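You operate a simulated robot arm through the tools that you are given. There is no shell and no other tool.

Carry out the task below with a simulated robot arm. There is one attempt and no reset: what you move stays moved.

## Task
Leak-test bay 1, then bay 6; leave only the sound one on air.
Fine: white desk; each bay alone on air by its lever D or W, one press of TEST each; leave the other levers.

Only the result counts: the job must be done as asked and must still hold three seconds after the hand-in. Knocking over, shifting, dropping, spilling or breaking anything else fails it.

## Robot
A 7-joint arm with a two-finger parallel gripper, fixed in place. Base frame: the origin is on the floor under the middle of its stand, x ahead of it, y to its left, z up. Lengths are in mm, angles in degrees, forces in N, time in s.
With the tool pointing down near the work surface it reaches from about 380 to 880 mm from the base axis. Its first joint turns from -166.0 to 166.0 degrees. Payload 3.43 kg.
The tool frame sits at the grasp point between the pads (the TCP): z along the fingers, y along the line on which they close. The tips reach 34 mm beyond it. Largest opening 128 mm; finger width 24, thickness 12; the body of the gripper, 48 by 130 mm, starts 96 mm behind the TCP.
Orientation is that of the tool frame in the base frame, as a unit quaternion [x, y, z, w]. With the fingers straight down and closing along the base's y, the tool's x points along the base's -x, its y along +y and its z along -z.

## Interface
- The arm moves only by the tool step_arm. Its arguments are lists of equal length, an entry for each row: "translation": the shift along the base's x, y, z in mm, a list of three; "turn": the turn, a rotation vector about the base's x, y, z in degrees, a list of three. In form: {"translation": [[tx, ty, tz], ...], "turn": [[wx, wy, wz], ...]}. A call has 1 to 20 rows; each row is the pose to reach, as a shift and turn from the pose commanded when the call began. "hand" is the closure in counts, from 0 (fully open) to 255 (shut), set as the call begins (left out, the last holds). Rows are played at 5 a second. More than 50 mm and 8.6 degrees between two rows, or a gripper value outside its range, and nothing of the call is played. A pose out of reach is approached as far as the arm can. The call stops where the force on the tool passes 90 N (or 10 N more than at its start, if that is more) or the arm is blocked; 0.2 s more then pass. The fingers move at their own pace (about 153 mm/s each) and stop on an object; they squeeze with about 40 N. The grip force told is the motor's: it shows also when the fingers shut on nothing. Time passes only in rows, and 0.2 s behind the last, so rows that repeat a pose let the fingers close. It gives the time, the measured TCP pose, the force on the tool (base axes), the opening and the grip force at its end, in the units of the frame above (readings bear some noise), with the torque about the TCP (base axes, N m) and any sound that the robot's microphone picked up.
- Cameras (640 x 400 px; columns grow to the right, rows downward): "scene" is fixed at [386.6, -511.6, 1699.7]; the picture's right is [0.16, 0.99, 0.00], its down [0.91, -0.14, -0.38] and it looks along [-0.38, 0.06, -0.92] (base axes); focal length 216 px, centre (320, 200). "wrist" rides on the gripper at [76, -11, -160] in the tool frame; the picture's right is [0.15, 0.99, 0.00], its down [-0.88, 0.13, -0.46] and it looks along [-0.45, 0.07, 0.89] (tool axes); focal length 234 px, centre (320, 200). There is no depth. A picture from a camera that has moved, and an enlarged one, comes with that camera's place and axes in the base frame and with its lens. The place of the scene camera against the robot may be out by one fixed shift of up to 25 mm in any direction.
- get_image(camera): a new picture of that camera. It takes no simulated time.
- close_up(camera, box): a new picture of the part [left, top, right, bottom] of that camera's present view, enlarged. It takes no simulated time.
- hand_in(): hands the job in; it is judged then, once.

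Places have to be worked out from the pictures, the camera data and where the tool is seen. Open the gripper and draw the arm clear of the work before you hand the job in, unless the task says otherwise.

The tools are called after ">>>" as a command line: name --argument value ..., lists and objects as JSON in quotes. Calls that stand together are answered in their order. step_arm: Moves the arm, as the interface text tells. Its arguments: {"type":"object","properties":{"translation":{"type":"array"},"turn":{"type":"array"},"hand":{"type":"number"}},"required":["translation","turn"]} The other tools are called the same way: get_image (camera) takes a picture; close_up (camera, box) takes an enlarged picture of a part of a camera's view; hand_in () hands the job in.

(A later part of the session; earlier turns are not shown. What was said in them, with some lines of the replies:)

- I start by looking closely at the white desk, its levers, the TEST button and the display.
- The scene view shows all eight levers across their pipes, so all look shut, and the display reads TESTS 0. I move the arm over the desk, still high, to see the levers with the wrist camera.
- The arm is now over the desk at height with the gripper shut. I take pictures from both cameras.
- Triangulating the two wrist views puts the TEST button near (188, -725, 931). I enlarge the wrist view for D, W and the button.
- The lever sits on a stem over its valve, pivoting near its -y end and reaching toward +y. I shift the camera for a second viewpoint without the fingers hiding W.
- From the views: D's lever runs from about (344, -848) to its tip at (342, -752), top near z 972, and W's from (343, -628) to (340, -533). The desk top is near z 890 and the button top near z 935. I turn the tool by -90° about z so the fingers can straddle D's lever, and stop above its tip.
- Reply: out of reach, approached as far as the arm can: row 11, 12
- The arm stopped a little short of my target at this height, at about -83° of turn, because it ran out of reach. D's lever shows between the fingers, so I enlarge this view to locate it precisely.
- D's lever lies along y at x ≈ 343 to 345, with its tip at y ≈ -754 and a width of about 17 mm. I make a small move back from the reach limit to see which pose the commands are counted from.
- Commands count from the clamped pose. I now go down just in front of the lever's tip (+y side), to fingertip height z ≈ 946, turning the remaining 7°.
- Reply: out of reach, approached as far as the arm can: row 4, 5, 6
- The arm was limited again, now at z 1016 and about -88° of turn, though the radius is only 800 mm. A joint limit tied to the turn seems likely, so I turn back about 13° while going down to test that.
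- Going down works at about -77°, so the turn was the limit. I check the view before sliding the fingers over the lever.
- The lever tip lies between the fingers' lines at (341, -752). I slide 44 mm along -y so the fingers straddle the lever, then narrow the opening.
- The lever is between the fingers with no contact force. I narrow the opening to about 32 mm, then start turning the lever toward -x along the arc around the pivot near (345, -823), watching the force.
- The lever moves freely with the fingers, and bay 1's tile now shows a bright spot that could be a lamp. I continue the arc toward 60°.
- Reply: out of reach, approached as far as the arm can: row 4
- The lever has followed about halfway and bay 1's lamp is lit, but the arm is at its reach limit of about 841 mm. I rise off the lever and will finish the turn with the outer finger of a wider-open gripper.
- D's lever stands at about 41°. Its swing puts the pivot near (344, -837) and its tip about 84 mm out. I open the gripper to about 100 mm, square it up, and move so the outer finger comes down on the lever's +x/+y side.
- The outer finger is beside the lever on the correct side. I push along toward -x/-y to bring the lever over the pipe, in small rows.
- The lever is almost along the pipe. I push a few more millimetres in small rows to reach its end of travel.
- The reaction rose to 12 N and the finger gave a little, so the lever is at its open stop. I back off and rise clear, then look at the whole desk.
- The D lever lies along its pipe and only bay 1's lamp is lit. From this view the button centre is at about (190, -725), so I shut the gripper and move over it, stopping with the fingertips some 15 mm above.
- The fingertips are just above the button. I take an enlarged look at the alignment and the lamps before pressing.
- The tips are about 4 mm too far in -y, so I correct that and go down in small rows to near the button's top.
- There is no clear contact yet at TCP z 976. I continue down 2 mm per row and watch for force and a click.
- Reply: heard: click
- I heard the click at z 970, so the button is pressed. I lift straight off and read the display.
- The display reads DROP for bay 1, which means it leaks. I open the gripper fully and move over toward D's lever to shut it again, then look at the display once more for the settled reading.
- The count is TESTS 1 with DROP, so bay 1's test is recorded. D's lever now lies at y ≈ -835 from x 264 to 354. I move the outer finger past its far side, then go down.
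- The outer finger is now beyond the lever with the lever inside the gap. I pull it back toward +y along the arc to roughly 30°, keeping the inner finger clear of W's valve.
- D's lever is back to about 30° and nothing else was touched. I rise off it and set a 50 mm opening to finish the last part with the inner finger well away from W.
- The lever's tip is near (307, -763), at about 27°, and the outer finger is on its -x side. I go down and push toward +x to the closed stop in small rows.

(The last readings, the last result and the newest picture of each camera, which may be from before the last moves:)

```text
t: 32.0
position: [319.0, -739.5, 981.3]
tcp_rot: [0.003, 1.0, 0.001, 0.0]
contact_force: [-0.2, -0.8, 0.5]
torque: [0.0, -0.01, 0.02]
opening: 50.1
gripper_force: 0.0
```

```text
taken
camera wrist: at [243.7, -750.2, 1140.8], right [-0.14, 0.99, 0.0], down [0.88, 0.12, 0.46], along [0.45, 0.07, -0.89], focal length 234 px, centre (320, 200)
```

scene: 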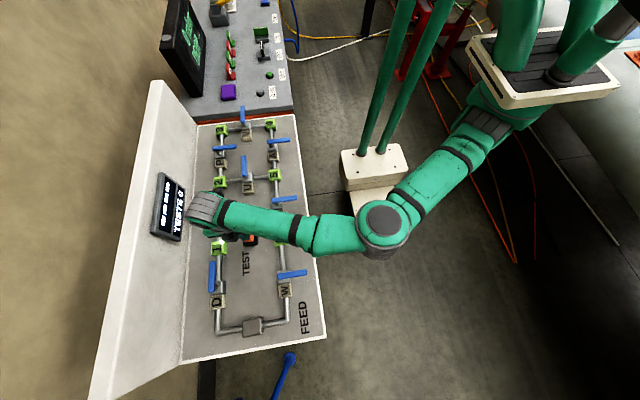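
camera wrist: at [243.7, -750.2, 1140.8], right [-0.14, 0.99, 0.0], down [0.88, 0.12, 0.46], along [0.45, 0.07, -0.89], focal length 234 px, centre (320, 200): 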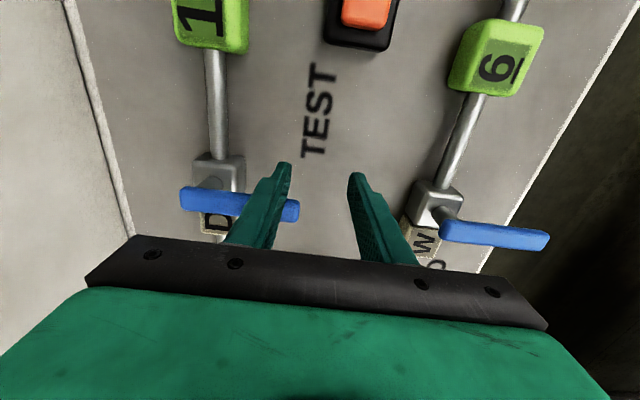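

The lever is nearly across the pipe again. I push the last few millimetres in 1 to 2 mm rows and watch for the stop.

>>> step_arm --translation '[[2, 0, 0], [4, 0, 0], [5, 0, 0]]' --turn '[[0, 0, 0], [0, 0, 0], [0, 0, 0]]'

>>> get_image --camera "wrist"

```text
t: 32.8
position: [320.8, -740.5, 981.7]
tcp_rot: [0.005, 1.0, 0.003, -0.002]
contact_force: [-18.4, 1.5, -2.3]
torque: [-0.1, 0.09, -0.48]
opening: 49.0
gripper_force: 0.2
```

```text
taken
camera wrist: at [246.8, -751.3, 1140.9], right [-0.14, 0.99, 0.01], down [0.88, 0.12, 0.45], along [0.45, 0.07, -0.89], focal length 234 px, centre (320, 200)
```

wrist: 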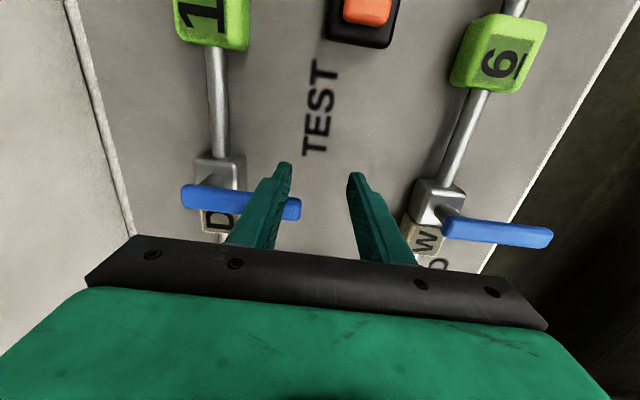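

A firm stop at 18 N: D is shut again. I back off, rise, and move back toward +y to see the lamps and W.

>>> step_arm --translation '[[-6, 0, 0], [-12, 0, 0], [-14, 0, 30], [-30, 20, 60], [-50, 50, 90], [-70, 90, 110], [-70, 120, 115]]' --turn '[[0, 0, 0], [0, 0, 0], [0, 0, 0], [0, 0, 0], [0, 0, 0], [0, 0, 0], [0, 0, 0]]' --hand 155

>>> get_image --camera "wrist"

>>> get_image --camera "scene"

```text
t: 34.4
position: [255.4, -620.3, 1099.4]
tcp_rot: [0.002, 1.0, 0.002, -0.001]
contact_force: [0.7, -0.7, 0.3]
torque: [-0.01, -0.02, 0.0]
opening: 50.2
gripper_force: 0.1
```

```text
taken
camera wrist: at [180.0, -631.3, 1258.2], right [-0.14, 0.99, 0.0], down [0.88, 0.12, 0.46], along [0.45, 0.07, -0.89], focal length 234 px, centre (320, 200)
```

wrist: 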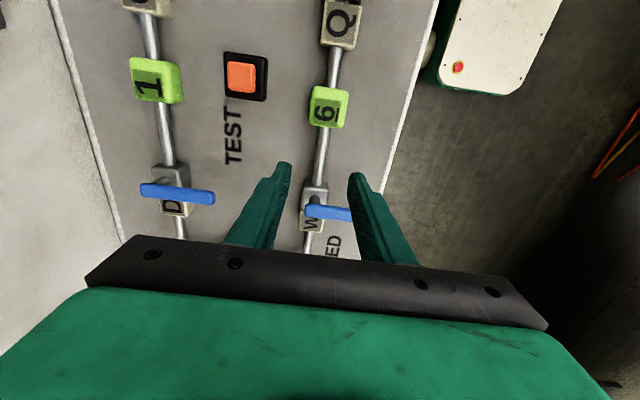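

```text
taken
```

scene: 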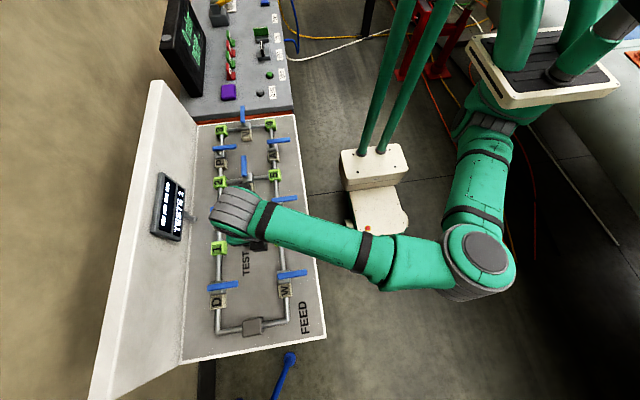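

Bay 1's lamp is off again. I enlarge the display and the lever area to confirm before working on W.

>>> close_up --camera "scene" --box '[145, 165, 225, 245]'

>>> close_up --camera "scene" --box '[180, 230, 340, 330]'

>>> close_up --camera "wrist" --box '[200, 90, 440, 240]'

```text
5.00 times, centred on (185, 205) of scene
camera zoom: at [386.6, -511.6, 1699.7], right [0.16, 0.99, 0.0], down [0.91, -0.14, -0.38], along [-0.38, 0.06, -0.92], focal length 1080 px, centre (995, 175)
```

zoom: 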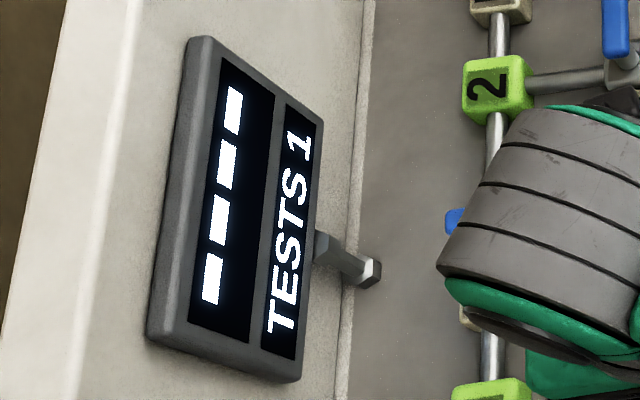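

```text
4.00 times, centred on (260, 280) of scene
camera zoom: at [386.6, -511.6, 1699.7], right [0.16, 0.99, 0.0], down [0.91, -0.14, -0.38], along [-0.38, 0.06, -0.92], focal length 864 px, centre (560, -120)
```

zoom: 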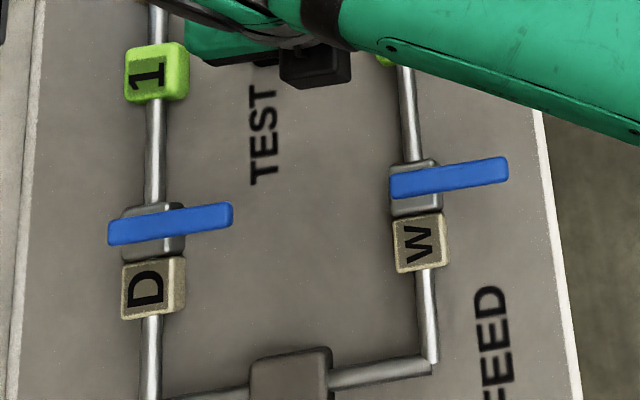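

```text
2.67 times, centred on (320, 165) of wrist
camera zoom: at [180.0, -631.3, 1258.2], right [-0.14, 0.99, 0.0], down [0.88, 0.12, 0.46], along [0.45, 0.07, -0.89], focal length 624 px, centre (320, 293)
```

zoom: 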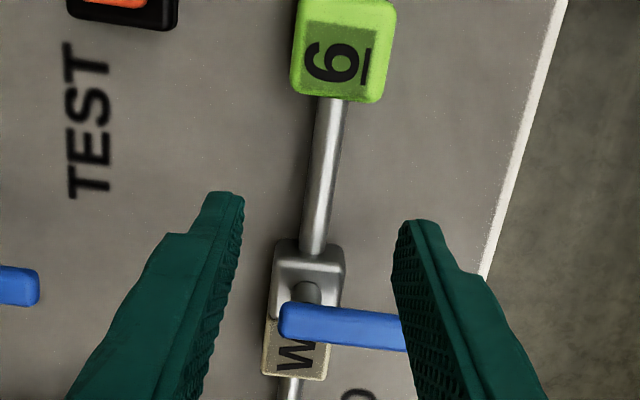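

Display: dashes and TESTS 1. Both D and W levers lie across their pipes. W's lever base is at (343, -629), with the pivot near (343.5, -618). I shut the gripper and move to the +x side of W's lever near its tip, then go down.

>>> step_arm --translation '[[30, 16, 0], [60, 32, 0], [90, 48, 0], [119, 62, 0], [119, 62, -40], [119, 62, -80], [119, 62, -117], [119, 62, -117]]' --turn '[[0, 0, 0], [0, 0, 0], [0, 0, 0], [0, 0, 0], [0, 0, 0], [0, 0, 0], [0, 0, 0], [0, 0, 0]]' --hand 255

>>> get_image --camera "wrist"

>>> close_up --camera "scene" --box '[180, 230, 340, 330]'

```text
t: 36.2
position: [372.5, -559.7, 983.0]
tcp_rot: [0.003, 1.0, 0.002, 0.0]
contact_force: [0.2, -0.2, 0.7]
torque: [0.0, 0.01, 0.0]
opening: 0.3
gripper_force: 32.3
```

```text
taken
camera wrist: at [295.4, -570.7, 1141.6], right [-0.14, 0.99, 0.0], down [0.88, 0.12, 0.46], along [0.45, 0.07, -0.89], focal length 234 px, centre (320, 200)
```

wrist: 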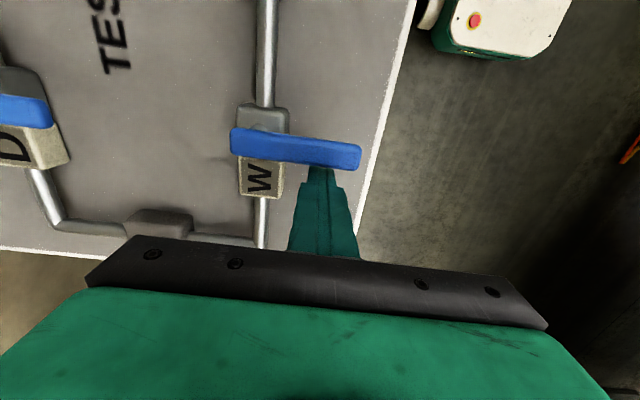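

```text
4.00 times, centred on (260, 280) of scene
camera zoom: at [386.6, -511.6, 1699.7], right [0.16, 0.99, 0.0], down [0.91, -0.14, -0.38], along [-0.38, 0.06, -0.92], focal length 864 px, centre (560, -120)
```

zoom: 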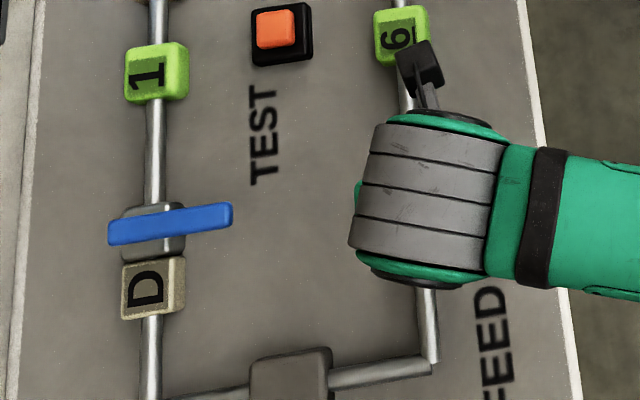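

The finger is on the +x side of W's lever near its outer end. I push it along the arc toward -x until it lies along the pipe.

>>> step_arm --translation '[[-8, 1, 0], [-16, 2, 0], [-24, 4, 0], [-32, 5, 0], [-40, 6, 0], [-47, 4, 0], [-54, 2, 0], [-61, -2, 0], [-68, -7, 0], [-74, -13, 0], [-79, -20, 0], [-84, -28, 0], [-88, -34, 0]]' --turn '[[0, 0, 0], [0, 0, 0], [0, 0, 0], [0, 0, 0], [0, 0, 0], [0, 0, 0], [0, 0, 0], [0, 0, 0], [0, 0, 0], [0, 0, 0], [0, 0, 0], [0, 0, 0], [0, 0, 0]]'

>>> get_image --camera "wrist"

```text
t: 39.0
position: [285.4, -591.3, 978.6]
tcp_rot: [0.002, 1.0, 0.001, -0.001]
contact_force: [0.0, 0.5, 0.7]
torque: [0.01, 0.0, 0.01]
opening: 0.0
gripper_force: 33.2
```

```text
taken
camera wrist: at [209.9, -602.4, 1138.5], right [-0.14, 0.99, 0.0], down [0.88, 0.12, 0.46], along [0.45, 0.07, -0.89], focal length 234 px, centre (320, 200)
```

wrist: 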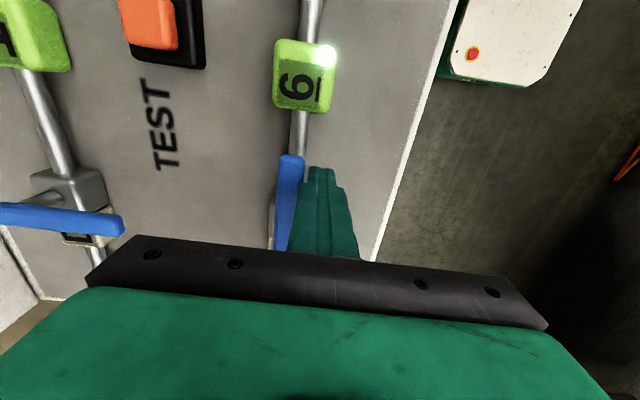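

Bay 6's lamp is lit and the lever is nearly along the pipe. I push the last few millimetres to its stop.

>>> step_arm --translation '[[0, -2, 0], [0, -4, 0], [0, -6, 0], [0, -8, 0]]' --turn '[[0, 0, 0], [0, 0, 0], [0, 0, 0], [0, 0, 0]]'

>>> get_image --camera "wrist"

```text
t: 40.0
position: [285.9, -597.1, 979.5]
tcp_rot: [0.003, 1.0, 0.006, -0.001]
contact_force: [-2.5, 42.2, 1.7]
torque: [0.04, 0.03, 0.45]
opening: 0.0
gripper_force: 32.7
```

```text
taken
camera wrist: at [210.3, -608.3, 1138.5], right [-0.14, 0.99, 0.01], down [0.88, 0.12, 0.46], along [0.45, 0.07, -0.89], focal length 234 px, centre (320, 200)
```

wrist: 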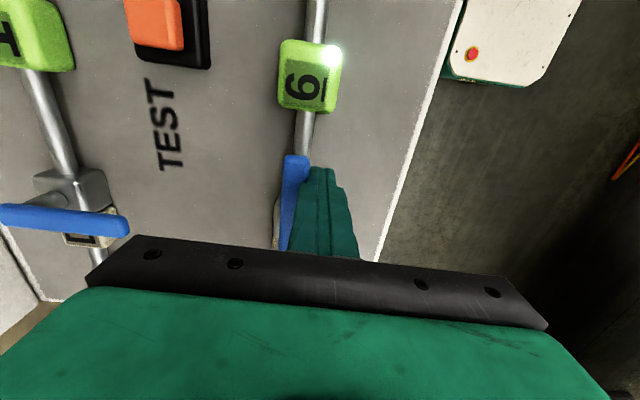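

The 42 N reaction shows W's lever is at its open stop. I back off toward +y, rise, and go over to the TEST button at (190, -725).

>>> step_arm --translation '[[0, 10, 0], [0, 18, 0], [0, 18, 40], [0, 18, 80], [0, 18, 110]]' --turn '[[0, 0, 0], [0, 0, 0], [0, 0, 0], [0, 0, 0], [0, 0, 0]]'

>>> get_image --camera "wrist"

>>> get_image --camera "scene"

```text
t: 41.2
position: [285.5, -582.5, 1091.2]
tcp_rot: [0.002, 1.0, 0.003, -0.001]
contact_force: [0.1, -0.5, -0.4]
torque: [0.04, 0.0, 0.01]
opening: 0.0
gripper_force: 32.9
```

```text
taken
camera wrist: at [210.4, -594.4, 1251.0], right [-0.14, 0.99, 0.0], down [0.88, 0.12, 0.46], along [0.45, 0.07, -0.89], focal length 234 px, centre (320, 200)
```

wrist: 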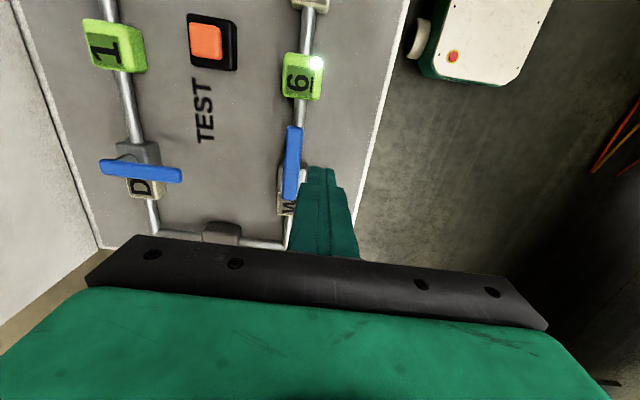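

```text
taken
```

scene: 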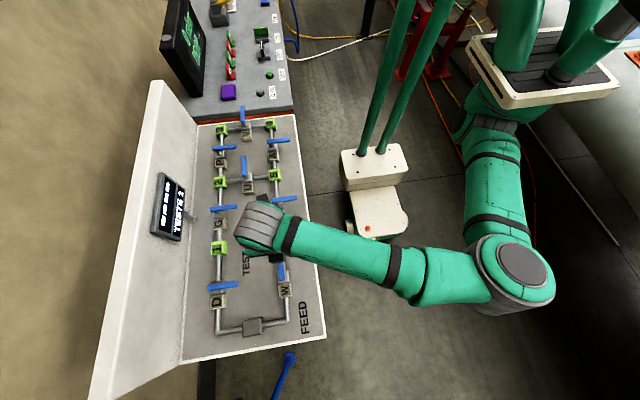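

Only bay 6's lamp is lit and D's lever is across its pipe. I travel at height to above the TEST button, then go down to just above it.

>>> step_arm --translation '[[-19, -28, 0], [-38, -57, 0], [-57, -85, 0], [-76, -114, 0], [-95, -142, 0], [-95, -142, -40], [-95, -142, -80], [-95, -142, -105], [-95, -142, -105]]' --turn '[[0, 0, 0], [0, 0, 0], [0, 0, 0], [0, 0, 0], [0, 0, 0], [0, 0, 0], [0, 0, 0], [0, 0, 0], [0, 0, 0]]'

>>> get_image --camera "wrist"

>>> close_up --camera "wrist" --box '[260, 120, 400, 208]'

```text
t: 43.2
position: [192.4, -723.5, 986.4]
tcp_rot: [0.003, 1.0, 0.001, 0.0]
contact_force: [-0.7, 1.1, 0.3]
torque: [-0.01, -0.01, 0.02]
opening: 0.0
gripper_force: 33.4
```

```text
taken
camera wrist: at [116.7, -734.3, 1144.9], right [-0.14, 0.99, 0.0], down [0.88, 0.12, 0.46], along [0.45, 0.07, -0.89], focal length 234 px, centre (320, 200)
```

wrist: 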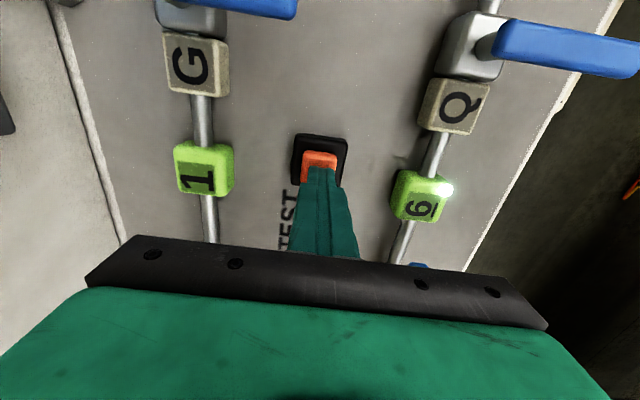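

```text
4.55 times, centred on (330, 164) of wrist
camera zoom: at [116.7, -734.3, 1144.9], right [-0.14, 0.99, 0.0], down [0.88, 0.12, 0.46], along [0.45, 0.07, -0.89], focal length 1064 px, centre (274, 364)
```

zoom: 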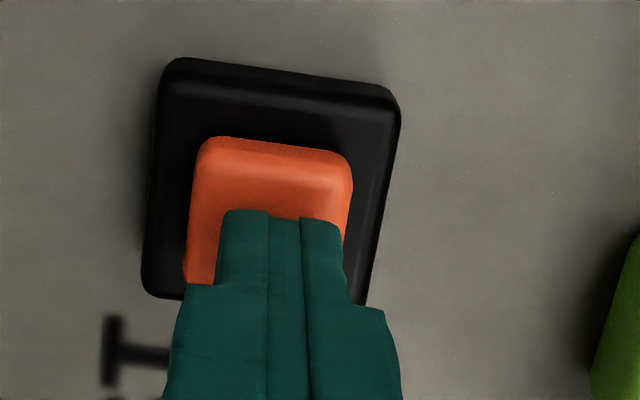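

The fingertips are over the button and only lamp 6 is lit. I press down once to z ≈ 970, as before.

>>> step_arm --translation '[[-1, -1.5, -4], [-1, -1.5, -8], [-1, -1.5, -10], [-1, -1.5, -12], [-1, -1.5, -14], [-1, -1.5, -16]]' --turn '[[0, 0, 0], [0, 0, 0], [0, 0, 0], [0, 0, 0], [0, 0, 0], [0, 0, 0]]'

```text
t: 44.6
position: [187.2, -726.2, 971.3]
tcp_rot: [0.003, 1.0, 0.001, -0.001]
contact_force: [1.0, -0.9, 15.3]
torque: [-0.01, -0.03, -0.12]
opening: 0.1
gripper_force: 32.5
heard: click
```

The click came at z 971. I lift straight off and read the display.

>>> step_arm --translation '[[0, 0, 8], [0, 0, 25], [0, 0, 60], [20, 20, 90], [40, 60, 110], [60, 100, 120]]' --turn '[[0, 0, 0], [0, 0, 0], [0, 0, 0], [0, 0, 0], [0, 0, 0], [0, 0, 0]]'

>>> close_up --camera "scene" --box '[145, 165, 225, 245]'

>>> get_image --camera "wrist"

>>> get_image --camera "scene"

```text
t: 46.0
position: [251.3, -623.9, 1087.4]
tcp_rot: [0.0, 1.0, 0.003, -0.001]
contact_force: [1.2, -0.2, 0.2]
torque: [-0.01, 0.09, 0.01]
opening: 0.0
gripper_force: 32.8
```

```text
5.00 times, centred on (185, 205) of scene
camera zoom: at [386.6, -511.6, 1699.7], right [0.16, 0.99, 0.0], down [0.91, -0.14, -0.38], along [-0.38, 0.06, -0.92], focal length 1080 px, centre (995, 175)
```

zoom: 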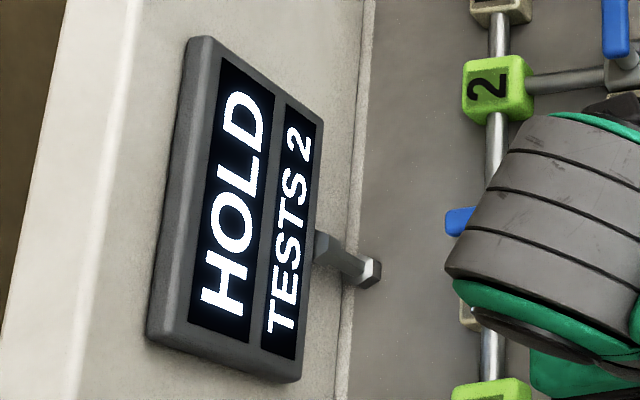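

```text
taken
camera wrist: at [176.7, -634.2, 1246.7], right [-0.14, 0.99, 0.0], down [0.88, 0.13, 0.45], along [0.45, 0.07, -0.89], focal length 234 px, centre (320, 200)
```

wrist: 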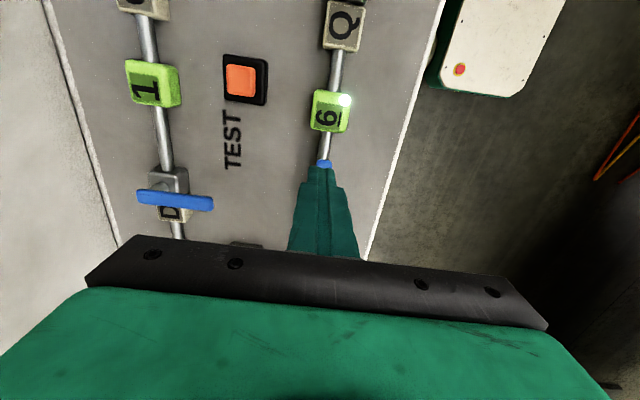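

```text
taken
```

scene: 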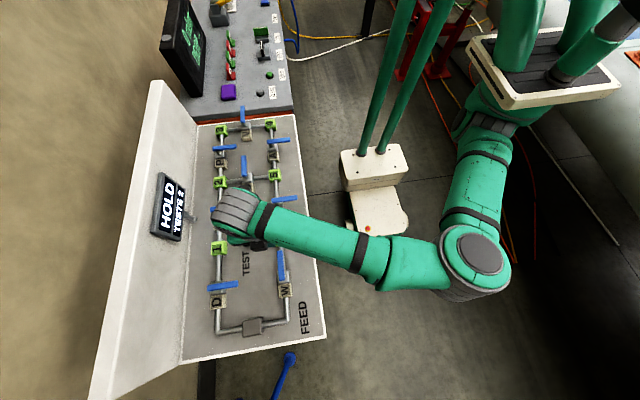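

Bay 6 reads HOLD with TESTS 2, so it is the sound one. It is already the only bay on air, with W open and D shut. I open the gripper and draw the arm up and away.

>>> step_arm --translation '[[0, 0, 45], [0, 10, 90], [0, 30, 130], [0, 65, 160], [0, 105, 185], [0, 145, 205], [-5, 185, 215], [-10, 225, 220], [-15, 265, 220], [-25, 300, 220], [-30, 305, 220]]' --turn '[[0, 0, 0], [0, 0, 0], [0, 0, 0], [0, 0, 0], [0, 0, 0], [0, 0, 0], [0, 0, 0], [0, 0, 0], [0, 0, 0], [0, 0, 0], [0, 0, 0]]' --hand 0

>>> get_image --camera "scene"

>>> close_up --camera "scene" --box '[140, 90, 340, 215]'

>>> close_up --camera "scene" --box '[140, 215, 340, 340]'

```text
t: 48.4
position: [218.4, -319.7, 1308.7]
tcp_rot: [0.002, 1.0, 0.001, 0.0]
contact_force: [0.7, 0.0, 0.3]
torque: [-0.01, 0.0, 0.05]
opening: 128.0
gripper_force: 0.0
```

```text
taken
```

scene: 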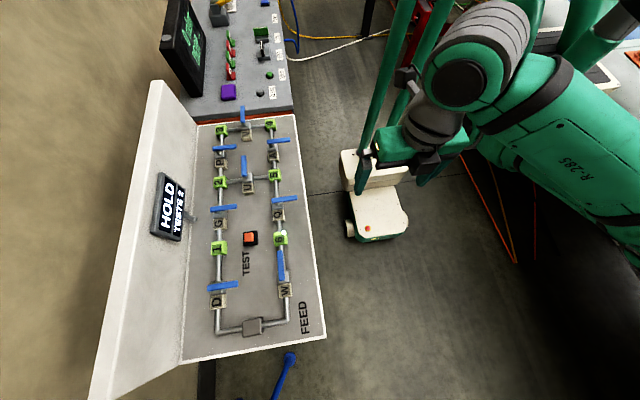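

```text
3.20 times, centred on (240, 152) of scene
camera zoom: at [386.6, -511.6, 1699.7], right [0.16, 0.99, 0.0], down [0.91, -0.14, -0.38], along [-0.38, 0.06, -0.92], focal length 691 px, centre (576, 352)
```

zoom: 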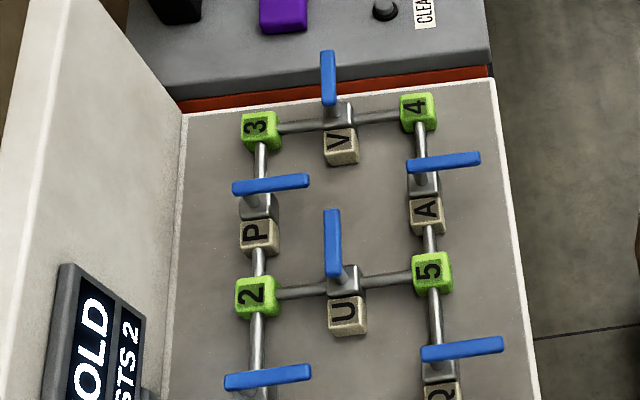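

```text
3.20 times, centred on (240, 278) of scene
camera zoom: at [386.6, -511.6, 1699.7], right [0.16, 0.99, 0.0], down [0.91, -0.14, -0.38], along [-0.38, 0.06, -0.92], focal length 691 px, centre (576, -48)
```

zoom: 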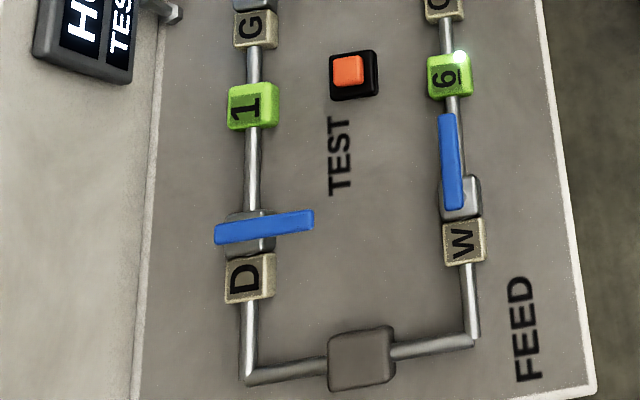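

The final view shows D shut, W open with only bay 6's lamp lit, the other levers unchanged, HOLD with TESTS 2, and the arm clear with the gripper open. I hand the job in.

>>> hand_in

```text
The job is handed in.
```

I tested both bays: bay 1 leaks and bay 6 is sound. Bay 6 is now the only one on air, and the job is handed in.

| Bay | On air by | Display after one TEST press | Left as |
|---|---|---|---|
| 1 | lever D | DROP (TESTS 1) | D shut, lamp off |
| 6 | lever W | HOLD (TESTS 2) | W open, lamp lit |

I took DROP to mean the bay lost pressure and HOLD to mean it kept it. D was shut before I opened W, so each bay was alone on air for its test.

The other six levers look unchanged in the last picture. The gripper is open and the arm is back near its starting position, clear of the desk.
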